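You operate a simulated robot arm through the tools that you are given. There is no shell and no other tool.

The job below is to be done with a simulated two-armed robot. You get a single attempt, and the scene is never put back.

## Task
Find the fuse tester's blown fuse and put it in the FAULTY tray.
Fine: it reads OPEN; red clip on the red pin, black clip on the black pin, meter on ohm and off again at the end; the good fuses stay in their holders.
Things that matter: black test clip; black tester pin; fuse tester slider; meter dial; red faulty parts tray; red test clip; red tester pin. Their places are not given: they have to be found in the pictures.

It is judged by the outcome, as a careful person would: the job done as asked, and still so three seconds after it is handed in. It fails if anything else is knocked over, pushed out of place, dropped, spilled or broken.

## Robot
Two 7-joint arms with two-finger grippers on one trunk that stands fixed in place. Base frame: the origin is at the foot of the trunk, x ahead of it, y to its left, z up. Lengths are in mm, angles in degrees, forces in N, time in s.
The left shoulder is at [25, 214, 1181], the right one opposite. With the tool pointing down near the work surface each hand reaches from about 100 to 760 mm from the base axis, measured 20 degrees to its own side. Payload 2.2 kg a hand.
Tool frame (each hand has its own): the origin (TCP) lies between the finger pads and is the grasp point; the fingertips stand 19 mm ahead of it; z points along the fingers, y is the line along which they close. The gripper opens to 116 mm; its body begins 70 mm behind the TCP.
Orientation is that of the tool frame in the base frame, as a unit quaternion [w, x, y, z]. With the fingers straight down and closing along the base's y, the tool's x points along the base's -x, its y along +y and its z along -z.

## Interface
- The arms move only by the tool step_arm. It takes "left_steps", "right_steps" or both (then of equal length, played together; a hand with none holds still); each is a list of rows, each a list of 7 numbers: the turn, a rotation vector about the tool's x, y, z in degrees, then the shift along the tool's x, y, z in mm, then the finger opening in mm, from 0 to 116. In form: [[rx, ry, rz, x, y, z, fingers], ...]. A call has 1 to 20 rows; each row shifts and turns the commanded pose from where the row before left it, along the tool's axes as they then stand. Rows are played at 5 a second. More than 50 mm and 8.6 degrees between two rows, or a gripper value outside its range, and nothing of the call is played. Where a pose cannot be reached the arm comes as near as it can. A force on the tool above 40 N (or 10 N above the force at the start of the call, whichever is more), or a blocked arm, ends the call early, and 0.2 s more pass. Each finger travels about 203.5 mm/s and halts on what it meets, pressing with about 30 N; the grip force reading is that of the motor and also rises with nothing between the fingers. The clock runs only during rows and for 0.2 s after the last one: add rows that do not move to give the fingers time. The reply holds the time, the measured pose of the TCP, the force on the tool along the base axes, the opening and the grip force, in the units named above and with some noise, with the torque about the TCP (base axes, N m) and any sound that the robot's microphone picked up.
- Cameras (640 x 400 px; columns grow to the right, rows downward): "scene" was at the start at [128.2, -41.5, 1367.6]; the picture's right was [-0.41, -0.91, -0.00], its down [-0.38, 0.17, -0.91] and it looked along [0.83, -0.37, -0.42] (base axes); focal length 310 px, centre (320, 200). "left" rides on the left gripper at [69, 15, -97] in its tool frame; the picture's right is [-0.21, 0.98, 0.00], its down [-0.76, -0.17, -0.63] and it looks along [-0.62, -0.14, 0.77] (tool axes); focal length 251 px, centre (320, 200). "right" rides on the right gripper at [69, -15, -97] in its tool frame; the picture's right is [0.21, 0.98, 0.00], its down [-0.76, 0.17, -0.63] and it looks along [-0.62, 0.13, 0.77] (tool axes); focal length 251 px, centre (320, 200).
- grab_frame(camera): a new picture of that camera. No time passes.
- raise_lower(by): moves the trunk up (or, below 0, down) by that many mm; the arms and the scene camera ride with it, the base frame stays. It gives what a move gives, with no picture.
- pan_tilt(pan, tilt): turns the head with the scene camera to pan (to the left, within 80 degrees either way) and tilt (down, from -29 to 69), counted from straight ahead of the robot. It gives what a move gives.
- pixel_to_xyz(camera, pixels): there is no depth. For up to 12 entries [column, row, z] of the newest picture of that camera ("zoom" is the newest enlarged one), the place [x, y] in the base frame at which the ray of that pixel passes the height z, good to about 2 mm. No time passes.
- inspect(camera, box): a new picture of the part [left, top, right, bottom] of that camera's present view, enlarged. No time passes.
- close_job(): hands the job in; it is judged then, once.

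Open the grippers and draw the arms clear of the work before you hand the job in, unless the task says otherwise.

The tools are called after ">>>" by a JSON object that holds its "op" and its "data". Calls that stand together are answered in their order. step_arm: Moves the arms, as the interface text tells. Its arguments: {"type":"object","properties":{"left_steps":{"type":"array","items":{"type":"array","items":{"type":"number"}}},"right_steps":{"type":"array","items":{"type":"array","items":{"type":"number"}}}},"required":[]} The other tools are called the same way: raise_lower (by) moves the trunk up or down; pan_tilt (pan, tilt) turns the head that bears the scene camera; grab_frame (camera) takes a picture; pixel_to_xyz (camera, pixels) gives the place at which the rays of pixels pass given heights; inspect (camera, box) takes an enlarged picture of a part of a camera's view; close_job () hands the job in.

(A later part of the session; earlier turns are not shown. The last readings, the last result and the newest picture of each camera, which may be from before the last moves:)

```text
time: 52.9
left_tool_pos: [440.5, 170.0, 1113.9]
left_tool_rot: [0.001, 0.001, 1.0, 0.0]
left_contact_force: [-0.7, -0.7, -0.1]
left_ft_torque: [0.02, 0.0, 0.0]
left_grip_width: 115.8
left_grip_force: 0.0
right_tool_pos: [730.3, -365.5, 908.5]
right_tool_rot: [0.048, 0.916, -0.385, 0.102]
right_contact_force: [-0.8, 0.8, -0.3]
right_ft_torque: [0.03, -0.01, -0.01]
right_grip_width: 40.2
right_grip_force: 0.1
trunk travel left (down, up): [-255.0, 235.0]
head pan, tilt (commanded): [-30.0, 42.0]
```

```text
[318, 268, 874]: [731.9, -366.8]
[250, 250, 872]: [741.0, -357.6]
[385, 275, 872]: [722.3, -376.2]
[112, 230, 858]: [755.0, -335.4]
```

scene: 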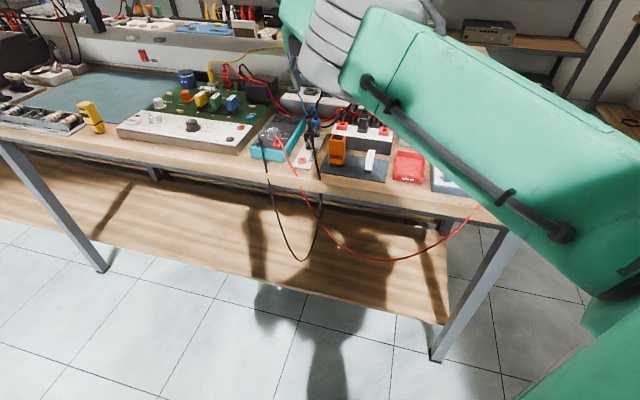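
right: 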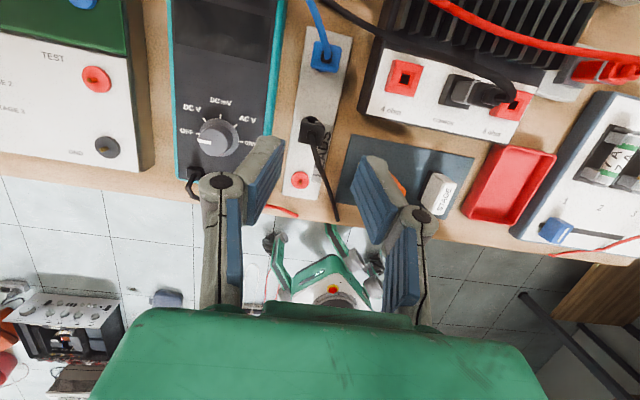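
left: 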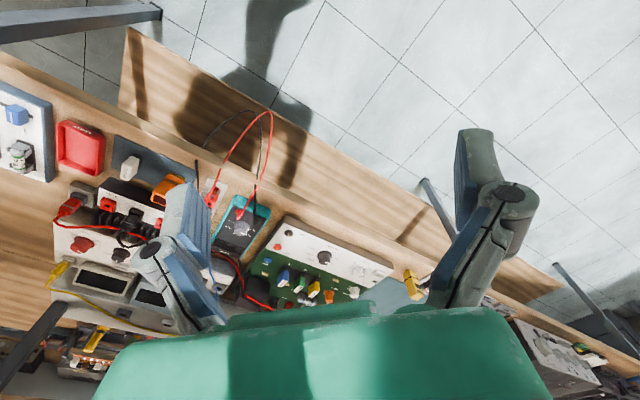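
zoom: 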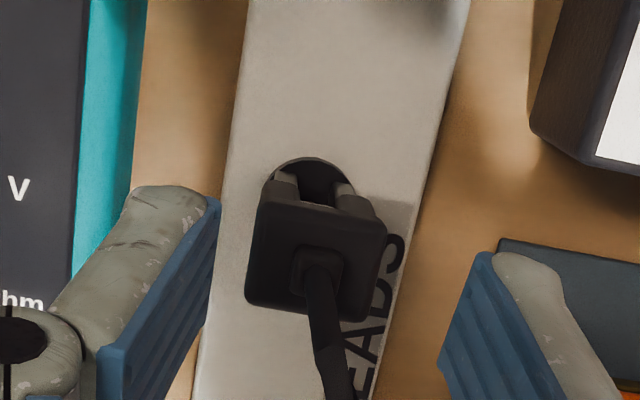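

Alignment is within a millimetre (clip 2 mm toward +u as intended). I descend to z≈876 and close.

>>> {"op": "step_arm", "data": {"right_steps": [[0, 0, 0, -2.4, -0.1, 10.5, 40], [0, 0, 0, -2.4, -0.1, 10.5, 40], [0, 0, 0, -2.5, -0.1, 10.7, 40], [0, 0, 0, 0, 0, 0, 40], [0, 0, 0, 0, 0, 0, 30], [0, 0, 0, 0, 0, 0, 20], [0, 0, 0, 0, 0, 0, 12], [0, 0, 0, 0, 0, 0, 12], [0, 0, 0, 0, 0, 0, 12]]}}

>>> {"op": "inspect", "data": {"camera": "right", "box": [230, 80, 400, 200]}}

```text
time: 54.9
left_tool_pos: [439.9, 169.2, 1113.2]
left_tool_rot: [0.002, 0.0, 1.0, 0.0]
left_contact_force: [-0.8, 0.2, -0.3]
left_ft_torque: [-0.02, 0.02, -0.02]
left_grip_width: 116.0
left_grip_force: 0.1
right_tool_pos: [728.9, -365.3, 877.6]
right_tool_rot: [0.049, 0.917, -0.383, 0.1]
right_contact_force: [1.1, 0.5, 0.4]
right_ft_torque: [0.0, -0.05, 0.03]
right_grip_width: 24.3
right_grip_force: 30.3
trunk travel left (down, up): [-255.0, 235.0]
head pan, tilt (commanded): [-30.0, 42.0]
```

```text
3.33 times, centred on (315, 140) of right
```

zoom: 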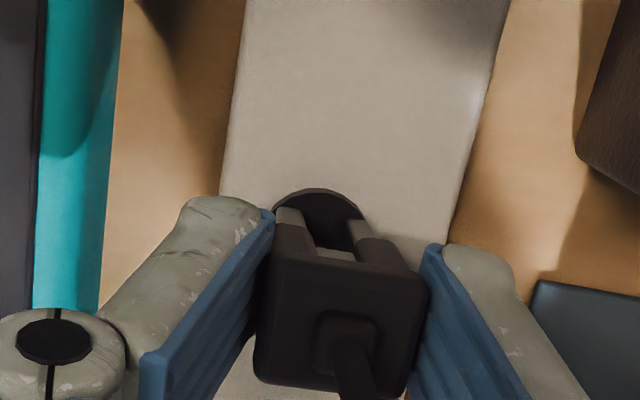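

Gripped at 24.3 mm width. I lift vertically (in the tilted frame) to about z≈1000.

>>> {"op": "step_arm", "data": {"right_steps": [[0, 0, 0, 1.3, 0.1, -5.8, 12], [0, 0, 0, 1.8, 0.1, -7.8, 12], [0, 0, 0, 2.2, 0.1, -9.8, 12], [0, 0, 0, 3.4, 0.2, -14.6, 12], [0, 0, 0, 4.5, 0.2, -19.5, 12], [0, 0, 0, 6.7, 0.3, -29, 12], [0, 0, 0, 7.5, 0.3, -32, 12], [0, 0, 0, 0, 0, 0, 12]]}}

>>> {"op": "grab_frame", "data": {"camera": "right"}}

```text
time: 56.7
left_tool_pos: [439.8, 169.3, 1112.4]
left_tool_rot: [0.0, 0.0, 1.0, 0.0]
left_contact_force: [-0.5, -0.6, 0.3]
left_ft_torque: [0.01, 0.0, -0.02]
left_grip_width: 116.0
left_grip_force: 0.1
right_tool_pos: [730.2, -367.5, 1001.1]
right_tool_rot: [0.049, 0.917, -0.383, 0.101]
right_contact_force: [0.1, 0.9, -0.8]
right_ft_torque: [0.01, 0.03, 0.0]
right_grip_width: 24.5
right_grip_force: 29.4
trunk travel left (down, up): [-255.0, 235.0]
head pan, tilt (commanded): [-30.0, 42.0]
```

```text
taken
```

right: 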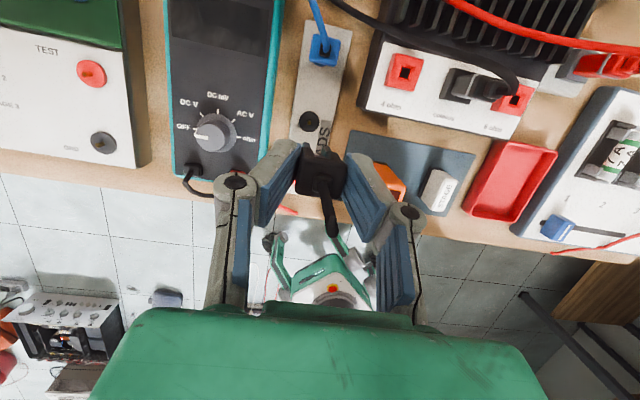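

The black clip is held. I draw back toward (650,-400), then turn −90° about the vertical axis keeping the 12° tilt so the clip stays upright.

>>> {"op": "step_arm", "data": {"right_steps": [[0, 0, 0, -10.9, 26.5, -2.2, 12], [0, 0, 0, -10.9, 26.5, -2.2, 12], [0, 0, 0, -10.9, 26.5, -2.2, 12], [-1.84, -0.08, 8.0, 0, 0, 0, 12], [-1.84, -0.08, 8.0, 0, 0, 0, 12], [-1.84, -0.08, 8.0, 0, 0, 0, 12], [-1.84, -0.08, 8.0, 0, 0, 0, 12], [-1.84, -0.08, 8.0, 0, 0, 0, 12], [-1.84, -0.08, 8.0, 0, 0, 0, 12], [-1.84, -0.08, 8.0, 0, 0, 0, 12], [-1.84, -0.08, 8.0, 0, 0, 0, 12], [-1.84, -0.08, 8.0, 0, 0, 0, 12], [-1.84, -0.08, 8.0, 0, 0, 0, 12], [-1.84, -0.08, 8.0, 0, 0, 0, 12], [0, 0, 0, 0, 0, 0, 12]]}}

>>> {"op": "grab_frame", "data": {"camera": "right"}}

```text
time: 59.9
left_tool_pos: [440.0, 169.1, 1112.9]
left_tool_rot: [0.001, 0.0, 1.0, 0.0]
left_contact_force: [-0.7, 0.3, 0.8]
left_ft_torque: [-0.02, 0.01, 0.0]
left_grip_width: 116.0
left_grip_force: 0.0
right_tool_pos: [648.4, -397.2, 999.0]
right_tool_rot: [-0.106, -0.374, 0.921, -0.037]
right_contact_force: [-0.5, -0.4, 0.4]
right_ft_torque: [-0.01, -0.01, 0.02]
right_grip_width: 24.3
right_grip_force: 30.0
trunk travel left (down, up): [-255.0, 235.0]
head pan, tilt (commanded): [-30.0, 42.0]
```

```text
taken
```

right: 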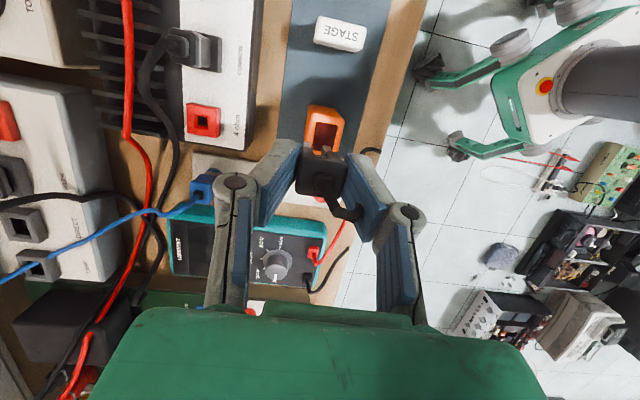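

Orientation is good. I carry the black clip to above the black pin (333,-686) at z≈1000.

>>> {"op": "step_arm", "data": {"right_steps": [[0, 0, 0, 24, 0.7, 5.5, 12], [0, 0, 0, 42, 1.3, 9.6, 12], [0, 0, 0, 42, 1.3, 9.6, 12], [0, 0, 0, 42, 1.3, 9.6, 12], [0, 0, 0, 42, 1.3, 9.6, 12], [0, 0, 0, 42, 1.3, 9.6, 12], [0, 0, 0, 42, 1.3, 9.6, 12], [0, 0, 0, 42, 1.3, 9.6, 12], [0, 0, 0, 42, 1.3, 9.6, 12], [0, 0, 0, 42, 1.3, 9.6, 12], [0, 0, 0, 15, 0.4, 3.4, 12], [0, 0, 0, 0, 0, 0, 12], [0, 0, 0, 0, 0, 0, 12]]}}

>>> {"op": "grab_frame", "data": {"camera": "right"}}

>>> {"op": "inspect", "data": {"camera": "right", "box": [280, 90, 400, 200]}}

```text
time: 62.7
left_tool_pos: [440.4, 169.9, 1113.5]
left_tool_rot: [0.0, -0.001, 1.0, 0.0]
left_contact_force: [-0.4, 0.3, 0.8]
left_ft_torque: [0.01, 0.0, 0.0]
left_grip_width: 116.2
left_grip_force: 0.1
right_tool_pos: [333.7, -689.2, 999.7]
right_tool_rot: [-0.106, -0.375, 0.92, -0.037]
right_contact_force: [0.0, 0.5, 0.0]
right_ft_torque: [0.0, 0.01, -0.01]
right_grip_width: 24.3
right_grip_force: 30.2
trunk travel left (down, up): [-255.0, 235.0]
head pan, tilt (commanded): [-30.0, 42.0]
```

```text
taken
```

right: 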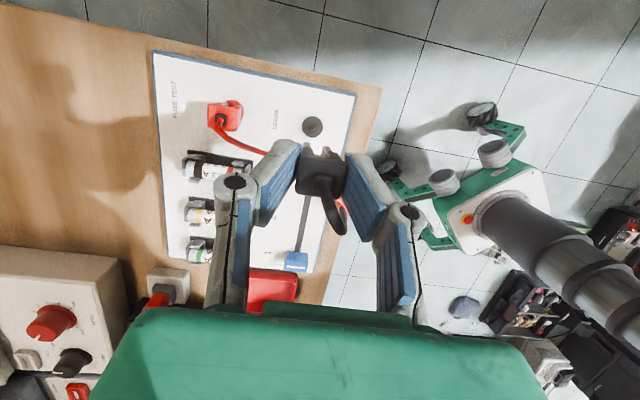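

```text
3.64 times, centred on (340, 145) of right
```

zoom: 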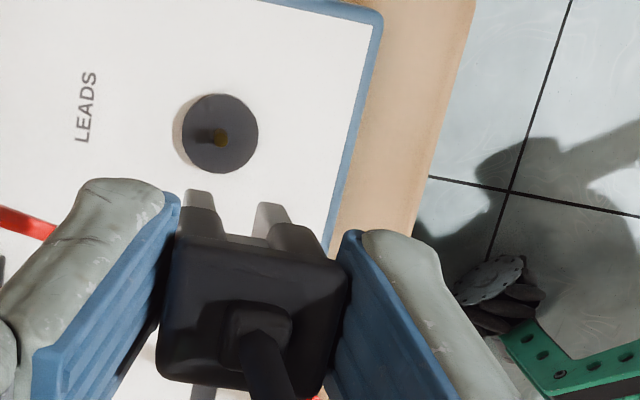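

The black pin disc is at zoom (215,133), just beyond the jaws. I align (accounting for the grip offset) and descend to z≈925 for a close check.

>>> {"op": "step_arm", "data": {"right_steps": [[0, 0, 0, -4.6, 3.4, -1, 12], [0, 0, 0, -4.2, -0.2, 18.2, 12], [0, 0, 0, -4.2, -0.2, 18.2, 12], [0, 0, 0, -4.2, -0.2, 18.2, 12], [0, 0, 0, -4.2, -0.2, 18.2, 12], [0, 0, 0, 0, 0, 0, 12], [0, 0, 0, 0, 0, 0, 12]]}}

>>> {"op": "inspect", "data": {"camera": "right", "box": [275, 90, 375, 180]}}

```text
time: 64.3
left_tool_pos: [440.6, 169.4, 1112.9]
left_tool_rot: [0.001, 0.0, 1.0, 0.001]
left_contact_force: [0.6, -0.3, 0.4]
left_ft_torque: [0.02, 0.01, 0.0]
left_grip_width: 115.8
left_grip_force: 0.1
right_tool_pos: [334.7, -681.3, 925.5]
right_tool_rot: [-0.106, -0.374, 0.92, -0.037]
right_contact_force: [1.0, 0.2, 0.0]
right_ft_torque: [0.03, 0.0, 0.02]
right_grip_width: 24.3
right_grip_force: 30.5
trunk travel left (down, up): [-255.0, 235.0]
head pan, tilt (commanded): [-30.0, 42.0]
```

```text
4.44 times, centred on (325, 135) of right
```

zoom: 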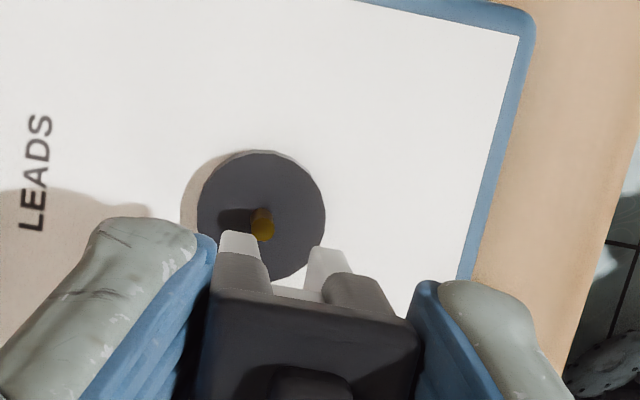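

I compute the pin position (pin top (264,232), z 854) and the jaw tip positions ((238,236),(330,252) at z≈874) from this zoom.

>>> {"op": "pixel_to_xyz", "data": {"camera": "zoom", "pixels": [[264, 232, 854], [262, 214, 845], [238, 236, 874], [330, 252, 874], [284, 244, 874], [284, 244, 876]]}}

```text
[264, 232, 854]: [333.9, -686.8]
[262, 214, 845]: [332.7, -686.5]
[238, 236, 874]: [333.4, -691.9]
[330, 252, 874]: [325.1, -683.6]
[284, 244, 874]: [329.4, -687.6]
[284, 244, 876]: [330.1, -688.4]
```

The pin is ≈1.6 mm toward −y_tool of the slot centre. I correct and descend to z≈910, then check.

>>> {"op": "step_arm", "data": {"right_steps": [[0, 0, 0, 1, -1.6, 0.2, 12], [0, 0, 0, -1.7, -0.1, 7.5, 12], [0, 0, 0, -1.7, -0.1, 7.5, 12], [0, 0, 0, 0, 0, 0, 12], [0, 0, 0, 0, 0, 0, 12]]}}

>>> {"op": "inspect", "data": {"camera": "right", "box": [275, 90, 375, 180]}}

>>> {"op": "pixel_to_xyz", "data": {"camera": "zoom", "pixels": [[238, 236, 859], [330, 252, 859], [284, 244, 859]]}}

```text
time: 65.5
left_tool_pos: [440.6, 167.9, 1113.9]
left_tool_rot: [0.002, 0.0, 1.0, 0.0]
left_contact_force: [0.0, -0.6, 0.0]
left_ft_torque: [-0.06, -0.02, 0.02]
left_grip_width: 116.3
left_grip_force: 0.1
right_tool_pos: [334.6, -684.7, 910.1]
right_tool_rot: [-0.107, -0.375, 0.92, -0.037]
right_contact_force: [0.3, 0.0, -0.6]
right_ft_torque: [0.01, 0.04, 0.0]
right_grip_width: 24.2
right_grip_force: 30.3
trunk travel left (down, up): [-255.0, 235.0]
head pan, tilt (commanded): [-30.0, 42.0]
```

```text
4.44 times, centred on (325, 135) of right
```

zoom: 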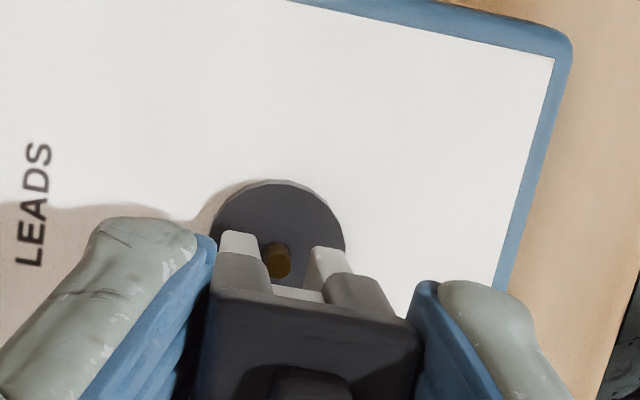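

```text
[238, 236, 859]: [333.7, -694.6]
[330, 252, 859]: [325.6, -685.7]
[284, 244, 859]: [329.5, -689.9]
```

Slot and pin agree within ≈0.3 mm across the jaws. I descend step by step toward seating (expected near z≈894).

>>> {"op": "step_arm", "data": {"right_steps": [[0, 0, 0, -1.6, -0.1, 2.7, 12], [0, 0, 0, -0.7, 0, 2.9, 12], [0, 0, 0, -0.7, 0, 2.9, 12], [0, 0, 0, -0.6, 0, 2.4, 12], [0, 0, 0, -0.45, 0, 2, 12], [0, 0, 0, 0, 0, 0, 12]]}}

>>> {"op": "inspect", "data": {"camera": "right", "box": [275, 90, 375, 180]}}

```text
time: 66.9
left_tool_pos: [440.2, 168.3, 1113.6]
left_tool_rot: [0.001, 0.0, 1.0, 0.0]
left_contact_force: [1.3, -0.7, -0.9]
left_ft_torque: [0.0, 0.02, -0.01]
left_grip_width: 116.2
left_grip_force: 0.1
right_tool_pos: [336.0, -682.5, 896.0]
right_tool_rot: [-0.106, -0.374, 0.92, -0.036]
right_contact_force: [-0.2, -1.3, -0.1]
right_ft_torque: [-0.02, -0.01, -0.04]
right_grip_width: 24.4
right_grip_force: 30.5
trunk travel left (down, up): [-255.0, 235.0]
head pan, tilt (commanded): [-30.0, 42.0]
```

```text
4.44 times, centred on (325, 135) of right
```

zoom: 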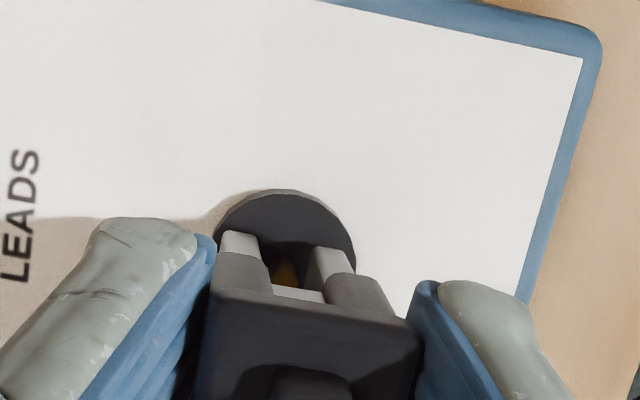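

The pin is between the jaws and no side force. I continue in 1 mm steps until seating force appears.

>>> {"op": "step_arm", "data": {"right_steps": [[0, 0, 0, -0.23, 0, 1, 12], [0, 0, 0, -0.23, 0, 1, 12], [0, 0, 0, 0, 0, 0, 12]]}}

>>> {"op": "step_arm", "data": {"right_steps": [[0, 0, 0, -0.23, 0, 1, 12], [0, 0, 0, 0, 0, 0, 12]]}}

```text
time: 67.7
left_tool_pos: [439.4, 168.4, 1113.0]
left_tool_rot: [0.001, -0.001, 1.0, -0.001]
left_contact_force: [0.5, 0.1, -0.1]
left_ft_torque: [0.0, 0.01, -0.01]
left_grip_width: 115.9
left_grip_force: 0.1
right_tool_pos: [334.8, -684.3, 895.1]
right_tool_rot: [-0.106, -0.375, 0.92, -0.038]
right_contact_force: [-0.4, -0.1, 0.0]
right_ft_torque: [0.01, 0.02, -0.04]
right_grip_width: 24.4
right_grip_force: 30.3
trunk travel left (down, up): [-255.0, 235.0]
head pan, tilt (commanded): [-30.0, 42.0]
```

```text
time: 68.3
left_tool_pos: [440.4, 168.5, 1114.1]
left_tool_rot: [0.001, 0.0, 1.0, 0.0]
left_contact_force: [-0.6, -1.1, -0.5]
left_ft_torque: [0.0, -0.01, -0.03]
left_grip_width: 116.1
left_grip_force: 0.0
right_tool_pos: [334.9, -683.9, 893.3]
right_tool_rot: [-0.107, -0.375, 0.92, -0.038]
right_contact_force: [-0.8, 0.7, 0.9]
right_ft_torque: [-0.01, -0.01, 0.01]
right_grip_width: 24.0
right_grip_force: 30.0
trunk travel left (down, up): [-255.0, 235.0]
head pan, tilt (commanded): [-30.0, 42.0]
```

Still only 0.9 N; I continue another millimetre or two.

>>> {"op": "step_arm", "data": {"right_steps": [[0, 0, 0, -0.23, 0, 1, 12], [0, 0, 0, 0, 0, 0, 12]]}}

>>> {"op": "step_arm", "data": {"right_steps": [[0, 0, 0, -0.2, 0, 0.8, 12], [0, 0, 0, 0, 0, 0, 12]]}}

>>> {"op": "inspect", "data": {"camera": "right", "box": [275, 90, 375, 180]}}

```text
time: 68.9
left_tool_pos: [440.0, 169.0, 1113.7]
left_tool_rot: [0.001, 0.0, 1.0, 0.0]
left_contact_force: [-0.1, -0.1, -0.1]
left_ft_torque: [0.03, 0.01, 0.0]
left_grip_width: 116.1
left_grip_force: 0.0
right_tool_pos: [334.2, -683.6, 892.3]
right_tool_rot: [-0.106, -0.375, 0.92, -0.039]
right_contact_force: [0.6, -1.4, 7.2]
right_ft_torque: [0.06, 0.06, 0.01]
right_grip_width: 24.2
right_grip_force: 29.7
trunk travel left (down, up): [-255.0, 235.0]
head pan, tilt (commanded): [-30.0, 42.0]
```

```text
time: 69.5
left_tool_pos: [438.7, 168.9, 1113.6]
left_tool_rot: [0.001, 0.0, 1.0, 0.0]
left_contact_force: [0.5, 0.4, -0.6]
left_ft_torque: [-0.01, 0.0, -0.02]
left_grip_width: 115.9
left_grip_force: 0.0
right_tool_pos: [335.7, -684.4, 892.1]
right_tool_rot: [-0.106, -0.376, 0.92, -0.038]
right_contact_force: [1.6, -3.0, 16.4]
right_ft_torque: [-0.11, 0.06, -0.01]
right_grip_width: 24.1
right_grip_force: 30.2
trunk travel left (down, up): [-255.0, 235.0]
head pan, tilt (commanded): [-30.0, 42.0]
```

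```text
4.44 times, centred on (325, 135) of right
```

zoom: 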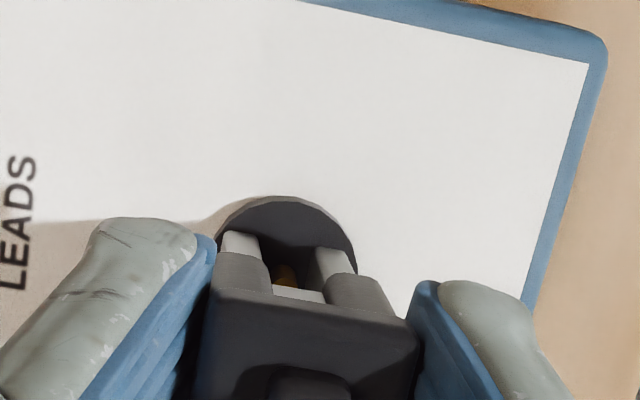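

Seated (force rose to 16 N); I back off 1 mm to relieve it, then open the fingers.

>>> {"op": "step_arm", "data": {"right_steps": [[0, 0, 0, 0.23, 0, -1, 12], [0, 0, 0, 0, 0, 0, 12], [0, 0, 0, 0, 0, 0, 26], [0, 0, 0, 0, 0, 0, 32], [0, 0, 0, 0, 0, 0, 40], [0, 0, 0, 0, 0, 0, 40]]}}

>>> {"op": "inspect", "data": {"camera": "right", "box": [255, 90, 395, 190]}}

```text
time: 70.9
left_tool_pos: [439.3, 168.1, 1112.5]
left_tool_rot: [0.001, 0.001, 1.0, 0.0]
left_contact_force: [0.2, -0.3, 0.2]
left_ft_torque: [-0.01, -0.01, 0.0]
left_grip_width: 115.7
left_grip_force: 0.0
right_tool_pos: [334.6, -684.8, 893.4]
right_tool_rot: [-0.106, -0.374, 0.921, -0.037]
right_contact_force: [0.8, -0.5, 0.3]
right_ft_torque: [-0.04, 0.01, -0.04]
right_grip_width: 40.3
right_grip_force: 0.1
trunk travel left (down, up): [-255.0, 235.0]
head pan, tilt (commanded): [-30.0, 42.0]
```

```text
4.00 times, centred on (325, 140) of right
```

zoom: 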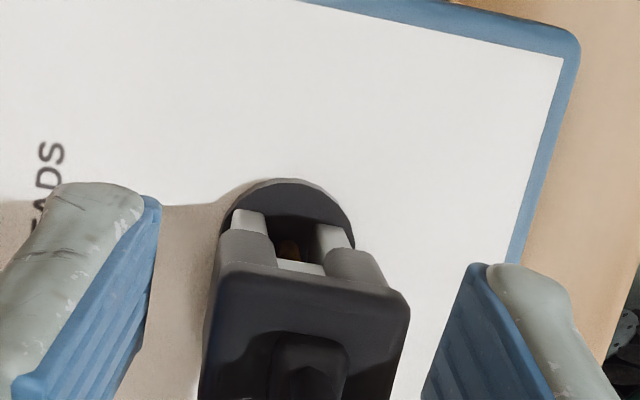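

The black clip stands on its pin. I withdraw vertically to z≈1000 and un-tilt the hand.

>>> {"op": "step_arm", "data": {"right_steps": [[0, 0, 0, 3.4, 0.2, -14.6, 40], [0, 0, 0, 5.6, 0.3, -24.4, 40], [0, 0, 0, 7.8, 0.4, -34, 40], [0, 0, 0, 7.8, 0.4, -34, 40], [0, -6, 0, 0, 0, 0, 40], [0, -6, 0, 0, 0, 0, 40], [0, 0, 0, 0, 0, 0, 40]]}}

>>> {"op": "grab_frame", "data": {"camera": "right"}}

>>> {"op": "inspect", "data": {"camera": "scene", "box": [430, 110, 560, 210]}}

```text
time: 72.5
left_tool_pos: [439.4, 168.9, 1112.4]
left_tool_rot: [0.0, 0.0, 1.0, 0.0]
left_contact_force: [0.4, -0.4, -0.1]
left_ft_torque: [0.01, -0.01, 0.0]
left_grip_width: 116.2
left_grip_force: 0.1
right_tool_pos: [336.1, -684.4, 1001.2]
right_tool_rot: [-0.011, -0.377, 0.926, 0.003]
right_contact_force: [-0.1, -0.2, 0.1]
right_ft_torque: [-0.01, 0.01, 0.0]
right_grip_width: 40.0
right_grip_force: 0.2
trunk travel left (down, up): [-255.0, 235.0]
head pan, tilt (commanded): [-30.0, 42.0]
```

```text
taken
```

right: 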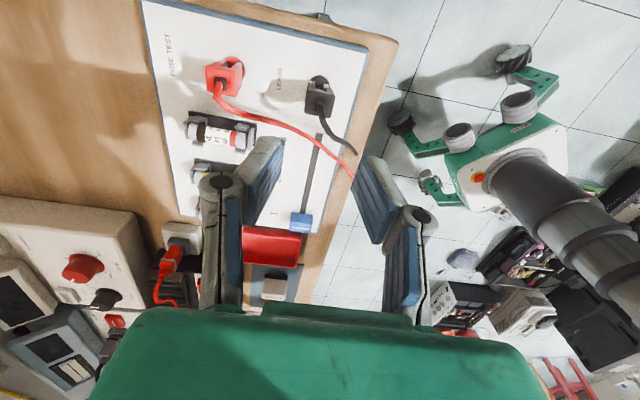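

```text
4.00 times, centred on (495, 160) of scene
```

zoom: 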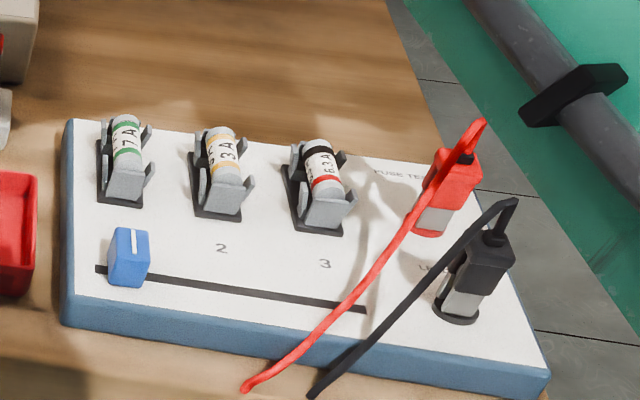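

Both clips stand on their pins. Next the meter: I travel back at height toward the meter.

>>> {"op": "step_arm", "data": {"right_steps": [[0, 0, 0, -24, 0, 0, 40], [0, 0, 0, -42, 0, 0, 40], [0, 0, 0, -42, 0, 0, 40], [0, 0, 0, -42, 0, 0, 40], [0, 0, 0, -42, 0, 0, 40], [0, 0, 0, -42, 0, 0, 40], [0, 0, 0, -42, 0, 0, 40], [0, 0, 0, -42, 0, 0, 40], [0, 0, 0, -42, 0, 0, 40], [0, 0, 0, -42, 0, 0, 40], [0, 0, 0, -35, 0, 0, 40], [0, 0, 0, 0, 0, 0, 40]]}}

>>> {"op": "step_arm", "data": {"right_steps": [[0, 0, -8.5, 0, 0, 0, 40], [0, 0, -8.5, 0, 0, 0, 40], [0, 0, -8.5, 0, 0, 0, 40], [0, 0, -8.5, 0, 0, 0, 40], [0, 0, -8.5, 0, 0, 0, 40], [0, 0, -8.5, 0, 0, 0, 40], [0, 0, -8.5, 0, 0, 0, 40], [0, 0, -8.5, 0, 0, 0, 40], [0, 0, -8.5, 0, 0, 0, 40], [0, 0, -8.5, 0, 0, 0, 40], [0, 0, -8.5, 0, 0, 0, 40], [0, 0, -8.5, 0, 0, 0, 40], [0, 0, -8.5, 0, 0, 0, 40], [0, 0, -8.5, 0, 0, 0, 40], [0, 0, -8.5, 0, 0, 0, 40], [0, 0, -8.5, 0, 0, 0, 40], [0, 0, -8.5, 0, 0, 0, 40], [0, 0, -8.5, 0, 0, 0, 40], [0, 0, -8.5, 0, 0, 0, 40], [0, 0, 0, 0, 0, 0, 40]]}}

```text
time: 75.1
left_tool_pos: [439.2, 170.0, 1113.8]
left_tool_rot: [0.001, 0.0, 1.0, 0.0]
left_contact_force: [0.3, 0.8, -0.1]
left_ft_torque: [-0.01, -0.05, 0.02]
left_grip_width: 115.9
left_grip_force: 0.0
right_tool_pos: [648.2, -376.9, 996.3]
right_tool_rot: [-0.01, -0.377, 0.926, 0.001]
right_contact_force: [-0.5, 0.1, 0.4]
right_ft_torque: [-0.02, -0.06, -0.03]
right_grip_width: 40.2
right_grip_force: 0.0
trunk travel left (down, up): [-255.0, 235.0]
head pan, tilt (commanded): [-30.0, 42.0]
```

```text
time: 79.3
left_tool_pos: [439.5, 169.0, 1112.8]
left_tool_rot: [0.0, 0.001, 1.0, 0.001]
left_contact_force: [0.3, -0.3, -0.1]
left_ft_torque: [-0.02, 0.01, 0.04]
left_grip_width: 116.2
left_grip_force: 0.0
right_tool_pos: [648.0, -377.1, 995.5]
right_tool_rot: [0.0, 0.975, 0.224, -0.01]
right_contact_force: [-0.8, 0.6, 0.0]
right_ft_torque: [-0.02, -0.01, 0.0]
right_grip_width: 40.1
right_grip_force: 0.1
trunk travel left (down, up): [-255.0, 235.0]
head pan, tilt (commanded): [-30.0, 42.0]
```

The wrist yaws to ≈206° with no limit, which gives room for turning. I set yaw ≈200°, tilt 20° toward the far side and move above the dial at z≈950.

>>> {"op": "step_arm", "data": {"right_steps": [[0, 0, 6, 0, 0, 0, 40], [0, 7, 0, 0, 0, 0, 40], [0, 7, 0, 0, 0, 0, 40], [0, 7, 0, 0, 0, 0, 40], [0, 0, 0, 31, -10.2, 23.4, 40], [0, 0, 0, 31, -10.2, 23.4, 40], [0, 0, 0, 31, -10.2, 23.4, 40], [0, 0, 0, 31, -10.2, 23.4, 40], [0, 0, 0, 0, 0, 0, 40], [0, 0, 0, 0, 0, 0, 40]]}}

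>>> {"op": "grab_frame", "data": {"camera": "right"}}

>>> {"op": "grab_frame", "data": {"camera": "scene"}}

```text
time: 81.5
left_tool_pos: [440.1, 169.2, 1113.9]
left_tool_rot: [0.0, 0.0, 1.0, -0.001]
left_contact_force: [-0.3, 0.7, -0.1]
left_ft_torque: [-0.02, -0.01, 0.0]
left_grip_width: 116.0
left_grip_force: 0.1
right_tool_pos: [774.2, -288.6, 949.8]
right_tool_rot: [-0.031, 0.97, 0.169, 0.17]
right_contact_force: [-0.7, 0.9, -0.5]
right_ft_torque: [0.0, 0.04, 0.01]
right_grip_width: 40.1
right_grip_force: 0.1
trunk travel left (down, up): [-255.0, 235.0]
head pan, tilt (commanded): [-30.0, 42.0]
```

```text
taken
```

right: 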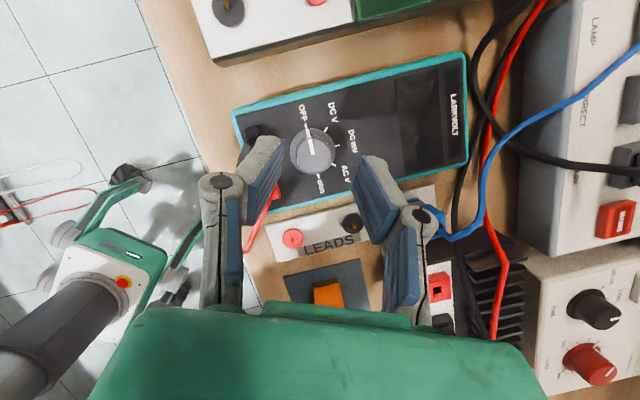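

```text
taken
```

scene: 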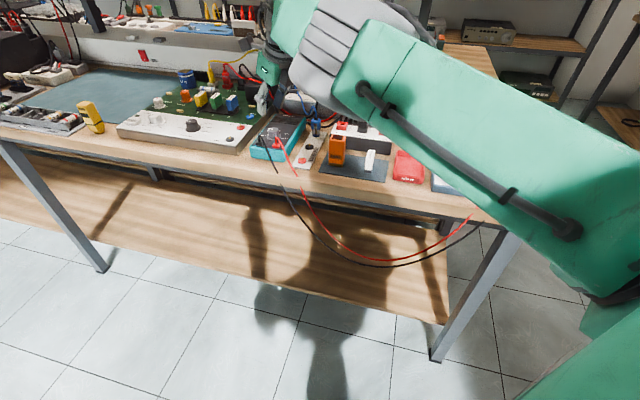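

Reached above the dial with no limit. I zoom on the dial and plugs to fix positions.

>>> {"op": "inspect", "data": {"camera": "right", "box": [230, 90, 400, 220]}}

>>> {"op": "inspect", "data": {"camera": "scene", "box": [245, 100, 325, 170]}}

```text
3.08 times, centred on (315, 155) of right
```

zoom: 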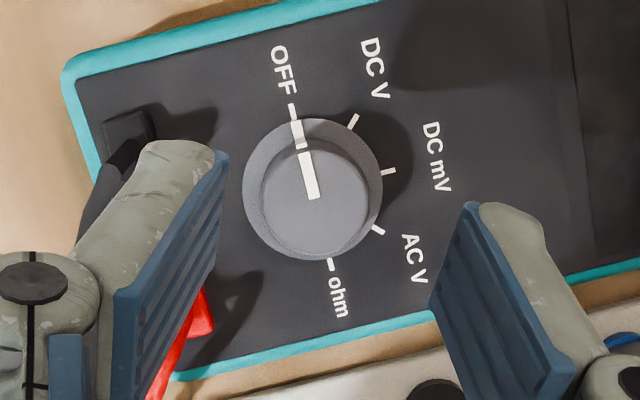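

```text
5.71 times, centred on (285, 135) of scene
```

zoom: 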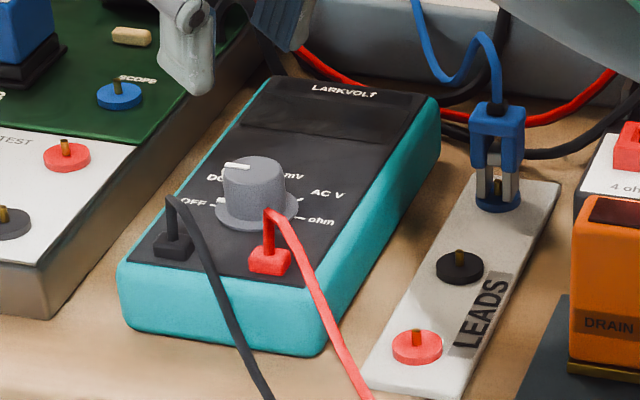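

The dial is well visible: knob top centre at right zoom (317,207), flange centre (312,188); OFF and ohm ticks are exactly opposite. I compute positions from both cameras.

>>> {"op": "pixel_to_xyz", "data": {"camera": "zoom", "pixels": [[254, 170, 885], [254, 170, 880], [257, 213, 862], [173, 245, 870], [270, 262, 870], [225, 190, 880], [285, 190, 880]]}}

>>> {"op": "inspect", "data": {"camera": "right", "box": [230, 90, 400, 220]}}

>>> {"op": "pixel_to_xyz", "data": {"camera": "zoom", "pixels": [[317, 207, 885], [317, 207, 880], [312, 188, 862], [292, 112, 860], [332, 267, 860], [130, 140, 870], [205, 310, 870], [262, 205, 885], [376, 200, 885], [350, 258, 885], [280, 155, 885]]}}

```text
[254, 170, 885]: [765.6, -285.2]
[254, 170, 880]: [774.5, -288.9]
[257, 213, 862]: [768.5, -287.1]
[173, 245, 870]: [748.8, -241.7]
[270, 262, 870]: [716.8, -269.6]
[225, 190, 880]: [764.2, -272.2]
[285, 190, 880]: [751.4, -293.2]
```

```text
3.08 times, centred on (315, 155) of right
```

zoom: 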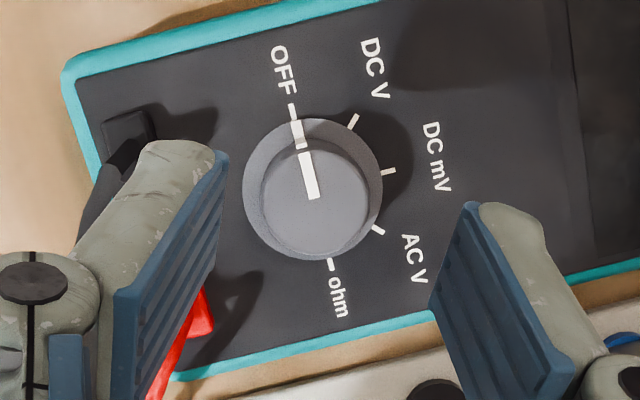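

```text
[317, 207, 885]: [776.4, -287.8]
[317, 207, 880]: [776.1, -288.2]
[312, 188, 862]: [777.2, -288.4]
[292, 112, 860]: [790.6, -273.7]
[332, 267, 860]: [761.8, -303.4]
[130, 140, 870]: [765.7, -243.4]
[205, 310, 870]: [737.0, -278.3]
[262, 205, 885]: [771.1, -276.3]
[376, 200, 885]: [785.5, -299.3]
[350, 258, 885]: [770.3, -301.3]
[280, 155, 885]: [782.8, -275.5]
```

Dial axis ≈(776.3,-288.4), knob Ø≈27 mm, knob top z≈879, OFF tick at azimuth 46°, ohm at 226°. I descend to z≈905 (fingertips just above the knob) for a check.

>>> {"op": "step_arm", "data": {"right_steps": [[0, 0, 0, -6, 0.2, 13.7, 38], [0, 0, 0, -6, 0.2, 13.7, 38], [0, 0, 0, -6, 0.2, 13.7, 38], [0, 0, 0, 0, 0, 0, 38], [0, 0, 0, 0, 0, 0, 38]]}}

>>> {"op": "inspect", "data": {"camera": "right", "box": [230, 90, 400, 220]}}

>>> {"op": "pixel_to_xyz", "data": {"camera": "zoom", "pixels": [[320, 200, 880], [320, 200, 860]]}}

>>> {"op": "inspect", "data": {"camera": "scene", "box": [245, 100, 325, 170]}}

```text
time: 82.7
left_tool_pos: [439.1, 169.2, 1112.8]
left_tool_rot: [0.001, 0.0, 1.0, 0.001]
left_contact_force: [0.2, -1.3, 0.0]
left_ft_torque: [0.03, -0.02, 0.01]
left_grip_width: 115.6
left_grip_force: 0.0
right_tool_pos: [772.1, -291.5, 905.2]
right_tool_rot: [-0.031, 0.971, 0.169, 0.169]
right_contact_force: [0.1, 0.7, 0.1]
right_ft_torque: [0.0, 0.01, 0.03]
right_grip_width: 37.8
right_grip_force: 0.0
trunk travel left (down, up): [-255.0, 235.0]
head pan, tilt (commanded): [-30.0, 42.0]
```

```text
3.08 times, centred on (315, 155) of right
```

zoom: 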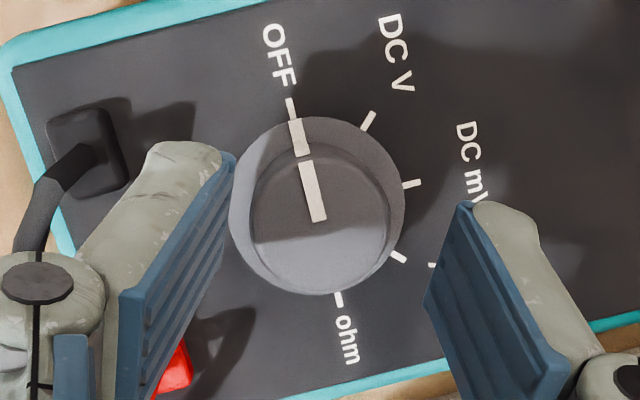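

```text
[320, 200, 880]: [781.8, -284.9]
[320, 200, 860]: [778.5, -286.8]
```

```text
5.71 times, centred on (285, 135) of scene
```

zoom: 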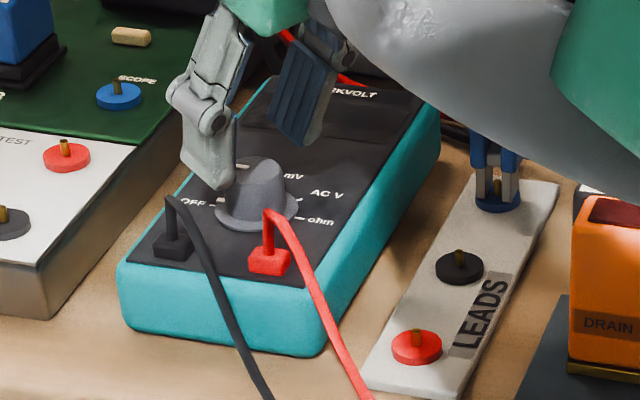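

Fingers straddle the knob cleanly. I descend to z≈887 in small steps and close on the knob.

>>> {"op": "step_arm", "data": {"right_steps": [[0, 0, 0, -2, -0.8, 5.6, 38], [0, 0, 0, -2, -0.7, 5.6, 38], [0, 0, 0, -2.1, 0, 5.7, 38], [0, 0, 0, 0, 0, 0, 38], [0, 0, 0, 0, 0, 0, 30], [0, 0, 0, 0, 0, 0, 22], [0, 0, 0, 0, 0, 0, 16], [0, 0, 0, 0, 0, 0, 16]]}}

>>> {"op": "inspect", "data": {"camera": "right", "box": [230, 90, 400, 220]}}

>>> {"op": "inspect", "data": {"camera": "scene", "box": [255, 105, 315, 165]}}

```text
time: 84.5
left_tool_pos: [439.9, 169.4, 1114.6]
left_tool_rot: [0.001, 0.0, 1.0, 0.0]
left_contact_force: [-0.1, -0.7, 0.0]
left_ft_torque: [0.04, -0.03, 0.0]
left_grip_width: 116.2
left_grip_force: 0.1
right_tool_pos: [772.3, -289.2, 886.5]
right_tool_rot: [-0.031, 0.97, 0.169, 0.169]
right_contact_force: [-0.7, -1.3, -0.2]
right_ft_torque: [-0.06, -0.02, 0.04]
right_grip_width: 27.7
right_grip_force: 30.2
trunk travel left (down, up): [-255.0, 235.0]
head pan, tilt (commanded): [-30.0, 42.0]
```

```text
3.08 times, centred on (315, 155) of right
```

zoom: 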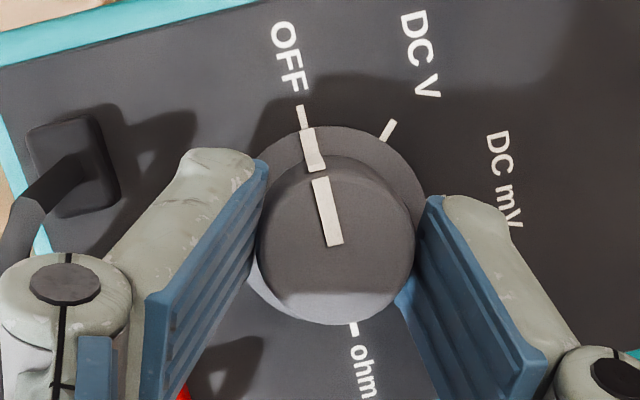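

```text
6.67 times, centred on (285, 135) of scene
```

zoom: 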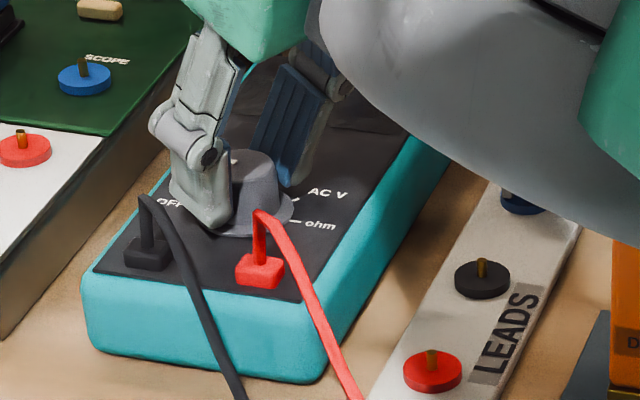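

Gripped on the knob (27.7 mm). I turn clockwise (from above) by 59° about the dial's axis, in one set of small rows.

>>> {"op": "step_arm", "data": {"right_steps": [[-2.89, 0.03, 7.98, 0, -0.74, 0, 16], [-2.89, 0.03, 7.98, 0, -0.74, 0, 16], [-2.89, 0.03, 7.98, 0, -0.74, 0, 16], [0, 0, 0, 0, 0, 0, 16]]}}

>>> {"op": "inspect", "data": {"camera": "right", "box": [230, 90, 400, 220]}}

```text
time: 85.5
left_tool_pos: [440.3, 169.4, 1113.9]
left_tool_rot: [0.001, 0.0, 1.0, 0.0]
left_contact_force: [-0.2, 0.5, 0.6]
left_ft_torque: [0.0, -0.02, -0.01]
left_grip_width: 116.0
left_grip_force: 0.1
right_tool_pos: [770.9, -287.6, 886.6]
right_tool_rot: [0.007, 0.984, -0.049, 0.173]
right_contact_force: [1.3, -2.6, 0.3]
right_ft_torque: [-0.01, 0.14, 0.02]
right_grip_width: 27.4
right_grip_force: 30.1
trunk travel left (down, up): [-255.0, 235.0]
head pan, tilt (commanded): [-30.0, 42.0]
```

```text
3.08 times, centred on (315, 155) of right
```

zoom: 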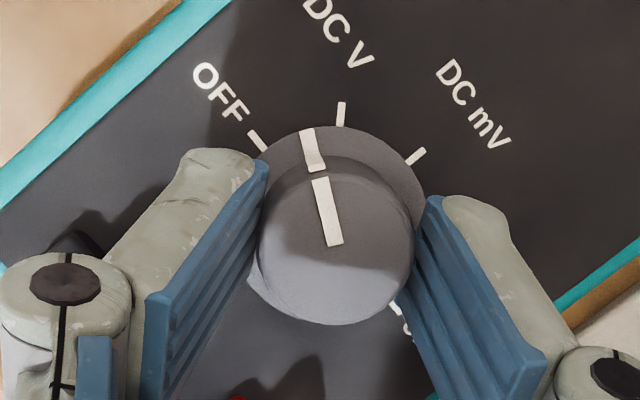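

The knob follows the hand (pointer between OFF and DC V). I continue the turn by 5 more rows.

>>> {"op": "step_arm", "data": {"right_steps": [[-2.89, 0.03, 7.98, 0, -0.74, 0, 16], [-2.89, 0.03, 7.98, 0, -0.74, 0, 16], [-2.89, 0.03, 7.98, 0, -0.74, 0, 16], [-2.89, 0.03, 7.98, 0, -0.74, 0, 16], [-2.89, 0.03, 7.98, 0, -0.74, 0, 16], [0, 0, 0, 0, 0, 0, 16]]}}

>>> {"op": "inspect", "data": {"camera": "right", "box": [230, 90, 400, 220]}}

```text
time: 86.9
left_tool_pos: [441.0, 170.4, 1113.3]
left_tool_rot: [-0.001, 0.0, 1.0, -0.001]
left_contact_force: [-0.1, 0.6, 0.1]
left_ft_torque: [0.0, -0.01, 0.02]
left_grip_width: 115.7
left_grip_force: 0.0
right_tool_pos: [772.5, -282.1, 886.4]
right_tool_rot: [0.071, 0.899, -0.402, 0.159]
right_contact_force: [11.6, 0.3, 4.1]
right_ft_torque: [0.2, 0.17, 0.04]
right_grip_width: 27.4
right_grip_force: 30.2
right hand out of reach, approached as far as the arm can: row 5
trunk travel left (down, up): [-255.0, 235.0]
head pan, tilt (commanded): [-30.0, 42.0]
```

```text
3.08 times, centred on (315, 155) of right
```

zoom: 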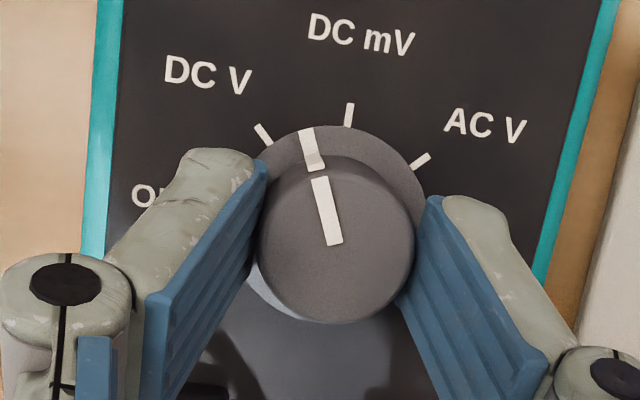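

The pointer is now between DC V and mV (≈67° turned), and the arm just reached its limit. I release, rise 22 mm, and swing the hand back to regrasp.

>>> {"op": "step_arm", "data": {"right_steps": [[0, 0, 0, 0, 0, 0, 30], [0, 0, 0, 0, 0, 0, 38], [0, 0, 0, 0, 0, 0, 38], [0, 0, 0, 3.7, 0, -10.3, 38], [0, 0, 0, 3.7, 0, -10.3, 38], [2.89, -0.03, -7.98, 0, 0.74, 0, 38], [2.89, -0.03, -7.98, 0, 0.74, 0, 38], [2.89, -0.03, -7.98, 0, 0.74, 0, 38], [2.89, -0.03, -7.98, 0, 0.74, 0, 38], [2.89, -0.03, -7.98, 0, 0.74, 0, 38], [2.89, -0.03, -7.98, 0, 0.74, 0, 38], [2.89, -0.03, -7.98, 0, 0.74, 0, 38], [2.89, -0.03, -7.98, 0, 0.74, 0, 38], [0, 0, 0, 0, 0, 0, 38], [0, 0, 0, 0, 0, 0, 38]]}}

>>> {"op": "inspect", "data": {"camera": "right", "box": [230, 90, 400, 220]}}

```text
time: 90.1
left_tool_pos: [440.2, 169.9, 1113.1]
left_tool_rot: [0.0, 0.0, 1.0, 0.0]
left_contact_force: [0.4, 0.4, 0.0]
left_ft_torque: [0.02, 0.02, 0.0]
left_grip_width: 115.9
left_grip_force: 0.0
right_tool_pos: [767.4, -291.5, 909.4]
right_tool_rot: [-0.031, 0.97, 0.17, 0.17]
right_contact_force: [-0.4, 0.2, -0.6]
right_ft_torque: [0.01, -0.02, 0.01]
right_grip_width: 38.2
right_grip_force: 0.2
trunk travel left (down, up): [-255.0, 235.0]
head pan, tilt (commanded): [-30.0, 42.0]
```

```text
3.08 times, centred on (315, 155) of right
```

zoom: 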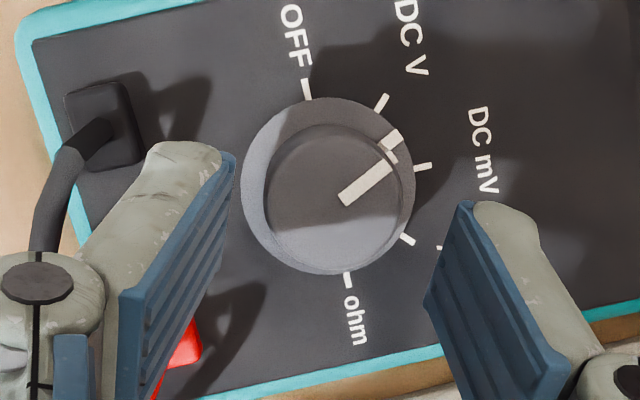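

The pointer stayed at ≈67°, so there is no snap-back. I descend again, grip, and turn another ≈59°.

>>> {"op": "step_arm", "data": {"right_steps": [[0, 0, 0, 3.5, 0.2, 1.5, 38], [0, 0, 0, -2.3, 0, 7, 38], [0, 0, 0, -2.3, 0, 7, 38], [0, 0, 0, -2.3, 0, 7, 38], [0, 0, 0, 0, 0, 0, 38], [0, 0, 0, 0, 0, 0, 30], [0, 0, 0, 0, 0, 0, 22], [0, 0, 0, 0, 0, 0, 16], [0, 0, 0, 0, 0, 0, 16]]}}

>>> {"op": "inspect", "data": {"camera": "right", "box": [230, 90, 400, 220]}}

```text
time: 92.1
left_tool_pos: [440.2, 169.4, 1113.7]
left_tool_rot: [0.001, 0.001, 1.0, 0.0]
left_contact_force: [0.6, 0.2, -0.4]
left_ft_torque: [-0.04, -0.03, -0.04]
left_grip_width: 116.2
left_grip_force: 0.0
right_tool_pos: [773.2, -288.6, 885.1]
right_tool_rot: [-0.031, 0.97, 0.17, 0.169]
right_contact_force: [-1.4, 0.2, -0.4]
right_ft_torque: [0.06, 0.04, 0.02]
right_grip_width: 27.7
right_grip_force: 30.1
trunk travel left (down, up): [-255.0, 235.0]
head pan, tilt (commanded): [-30.0, 42.0]
```

```text
3.08 times, centred on (315, 155) of right
```

zoom: 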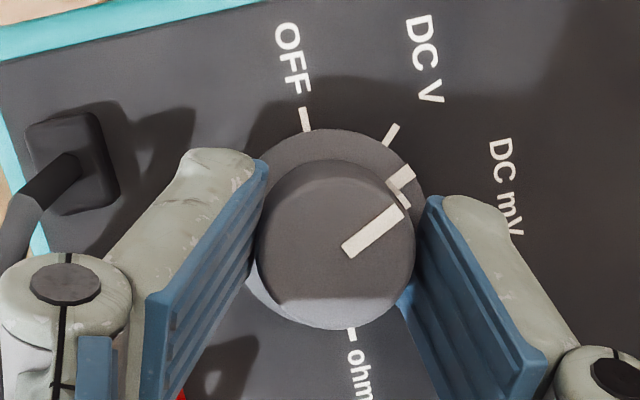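

Gripped again; I turn another 7 rows (≈59°).

>>> {"op": "step_arm", "data": {"right_steps": [[-2.89, 0.03, 7.98, 0, -0.74, 0, 16], [-2.89, 0.03, 7.98, 0, -0.74, 0, 16], [-2.89, 0.03, 7.98, 0, -0.74, 0, 16], [-2.89, 0.03, 7.98, 0, -0.74, 0, 16], [-2.89, 0.03, 7.98, 0, -0.74, 0, 16], [-2.89, 0.03, 7.98, 0, -0.74, 0, 16], [-2.89, 0.03, 7.98, 0, -0.74, 0, 16], [0, 0, 0, 0, 0, 0, 16]]}}

>>> {"op": "inspect", "data": {"camera": "right", "box": [230, 90, 400, 220]}}

```text
time: 93.9
left_tool_pos: [438.6, 169.4, 1112.0]
left_tool_rot: [0.001, 0.0, 1.0, -0.001]
left_contact_force: [0.8, 0.3, -0.2]
left_ft_torque: [-0.02, 0.0, -0.02]
left_grip_width: 116.3
left_grip_force: 0.1
right_tool_pos: [773.6, -282.4, 885.6]
right_tool_rot: [0.057, 0.927, -0.334, 0.163]
right_contact_force: [1.9, 3.2, -0.3]
right_ft_torque: [0.3, 0.15, -0.02]
right_grip_width: 27.7
right_grip_force: 30.3
trunk travel left (down, up): [-255.0, 235.0]
head pan, tilt (commanded): [-30.0, 42.0]
```

```text
3.08 times, centred on (315, 155) of right
```

zoom: 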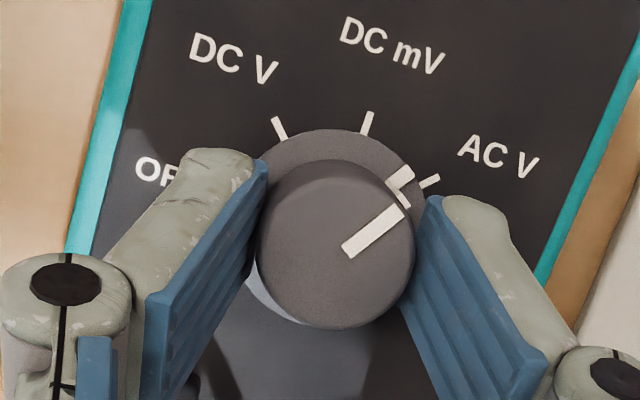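

The pointer is just before AC V (≈127°); about 53° remain. Release, rise, swing back, and regrasp.

>>> {"op": "step_arm", "data": {"right_steps": [[0, 0, 0, 0, 0, 0, 30], [0, 0, 0, 0, 0, 0, 38], [0, 0, 0, 0, 0, 0, 38], [0, 0, 0, 3.7, 0, -10.3, 38], [0, 0, 0, 3.7, 0, -10.3, 38], [2.89, -0.03, -7.98, 0, 0.74, 0, 38], [2.89, -0.03, -7.98, 0, 0.74, 0, 38], [2.89, -0.03, -7.98, 0, 0.74, 0, 38], [2.89, -0.03, -7.98, 0, 0.74, 0, 38], [2.89, -0.03, -7.98, 0, 0.74, 0, 38], [2.89, -0.03, -7.98, 0, 0.74, 0, 38], [2.89, -0.03, -7.98, 0, 0.74, 0, 38], [0, 0, 0, 0, 0, 0, 38], [0, 0, 0, 0, 0, 0, 38]]}}

>>> {"op": "inspect", "data": {"camera": "right", "box": [230, 90, 400, 220]}}

```text
time: 96.9
left_tool_pos: [440.5, 170.3, 1112.5]
left_tool_rot: [0.0, 0.0, 1.0, -0.001]
left_contact_force: [-0.6, 0.4, 0.1]
left_ft_torque: [0.01, 0.0, -0.02]
left_grip_width: 116.0
left_grip_force: 0.0
right_tool_pos: [770.9, -288.5, 907.0]
right_tool_rot: [-0.031, 0.97, 0.17, 0.17]
right_contact_force: [0.7, 0.5, 0.8]
right_ft_torque: [0.01, 0.02, 0.03]
right_grip_width: 37.8
right_grip_force: 0.0
trunk travel left (down, up): [-255.0, 235.0]
head pan, tilt (commanded): [-30.0, 42.0]
```

```text
3.08 times, centred on (315, 155) of right
```

zoom: 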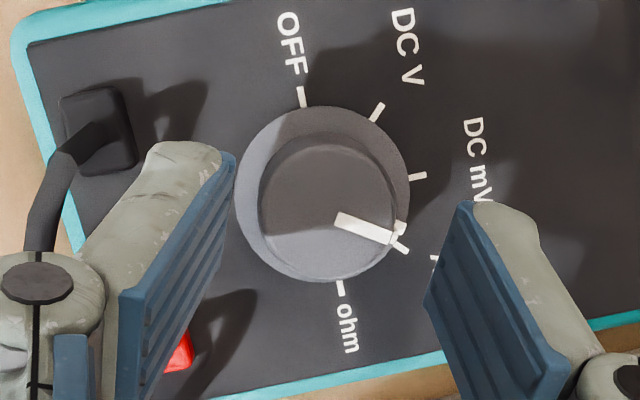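

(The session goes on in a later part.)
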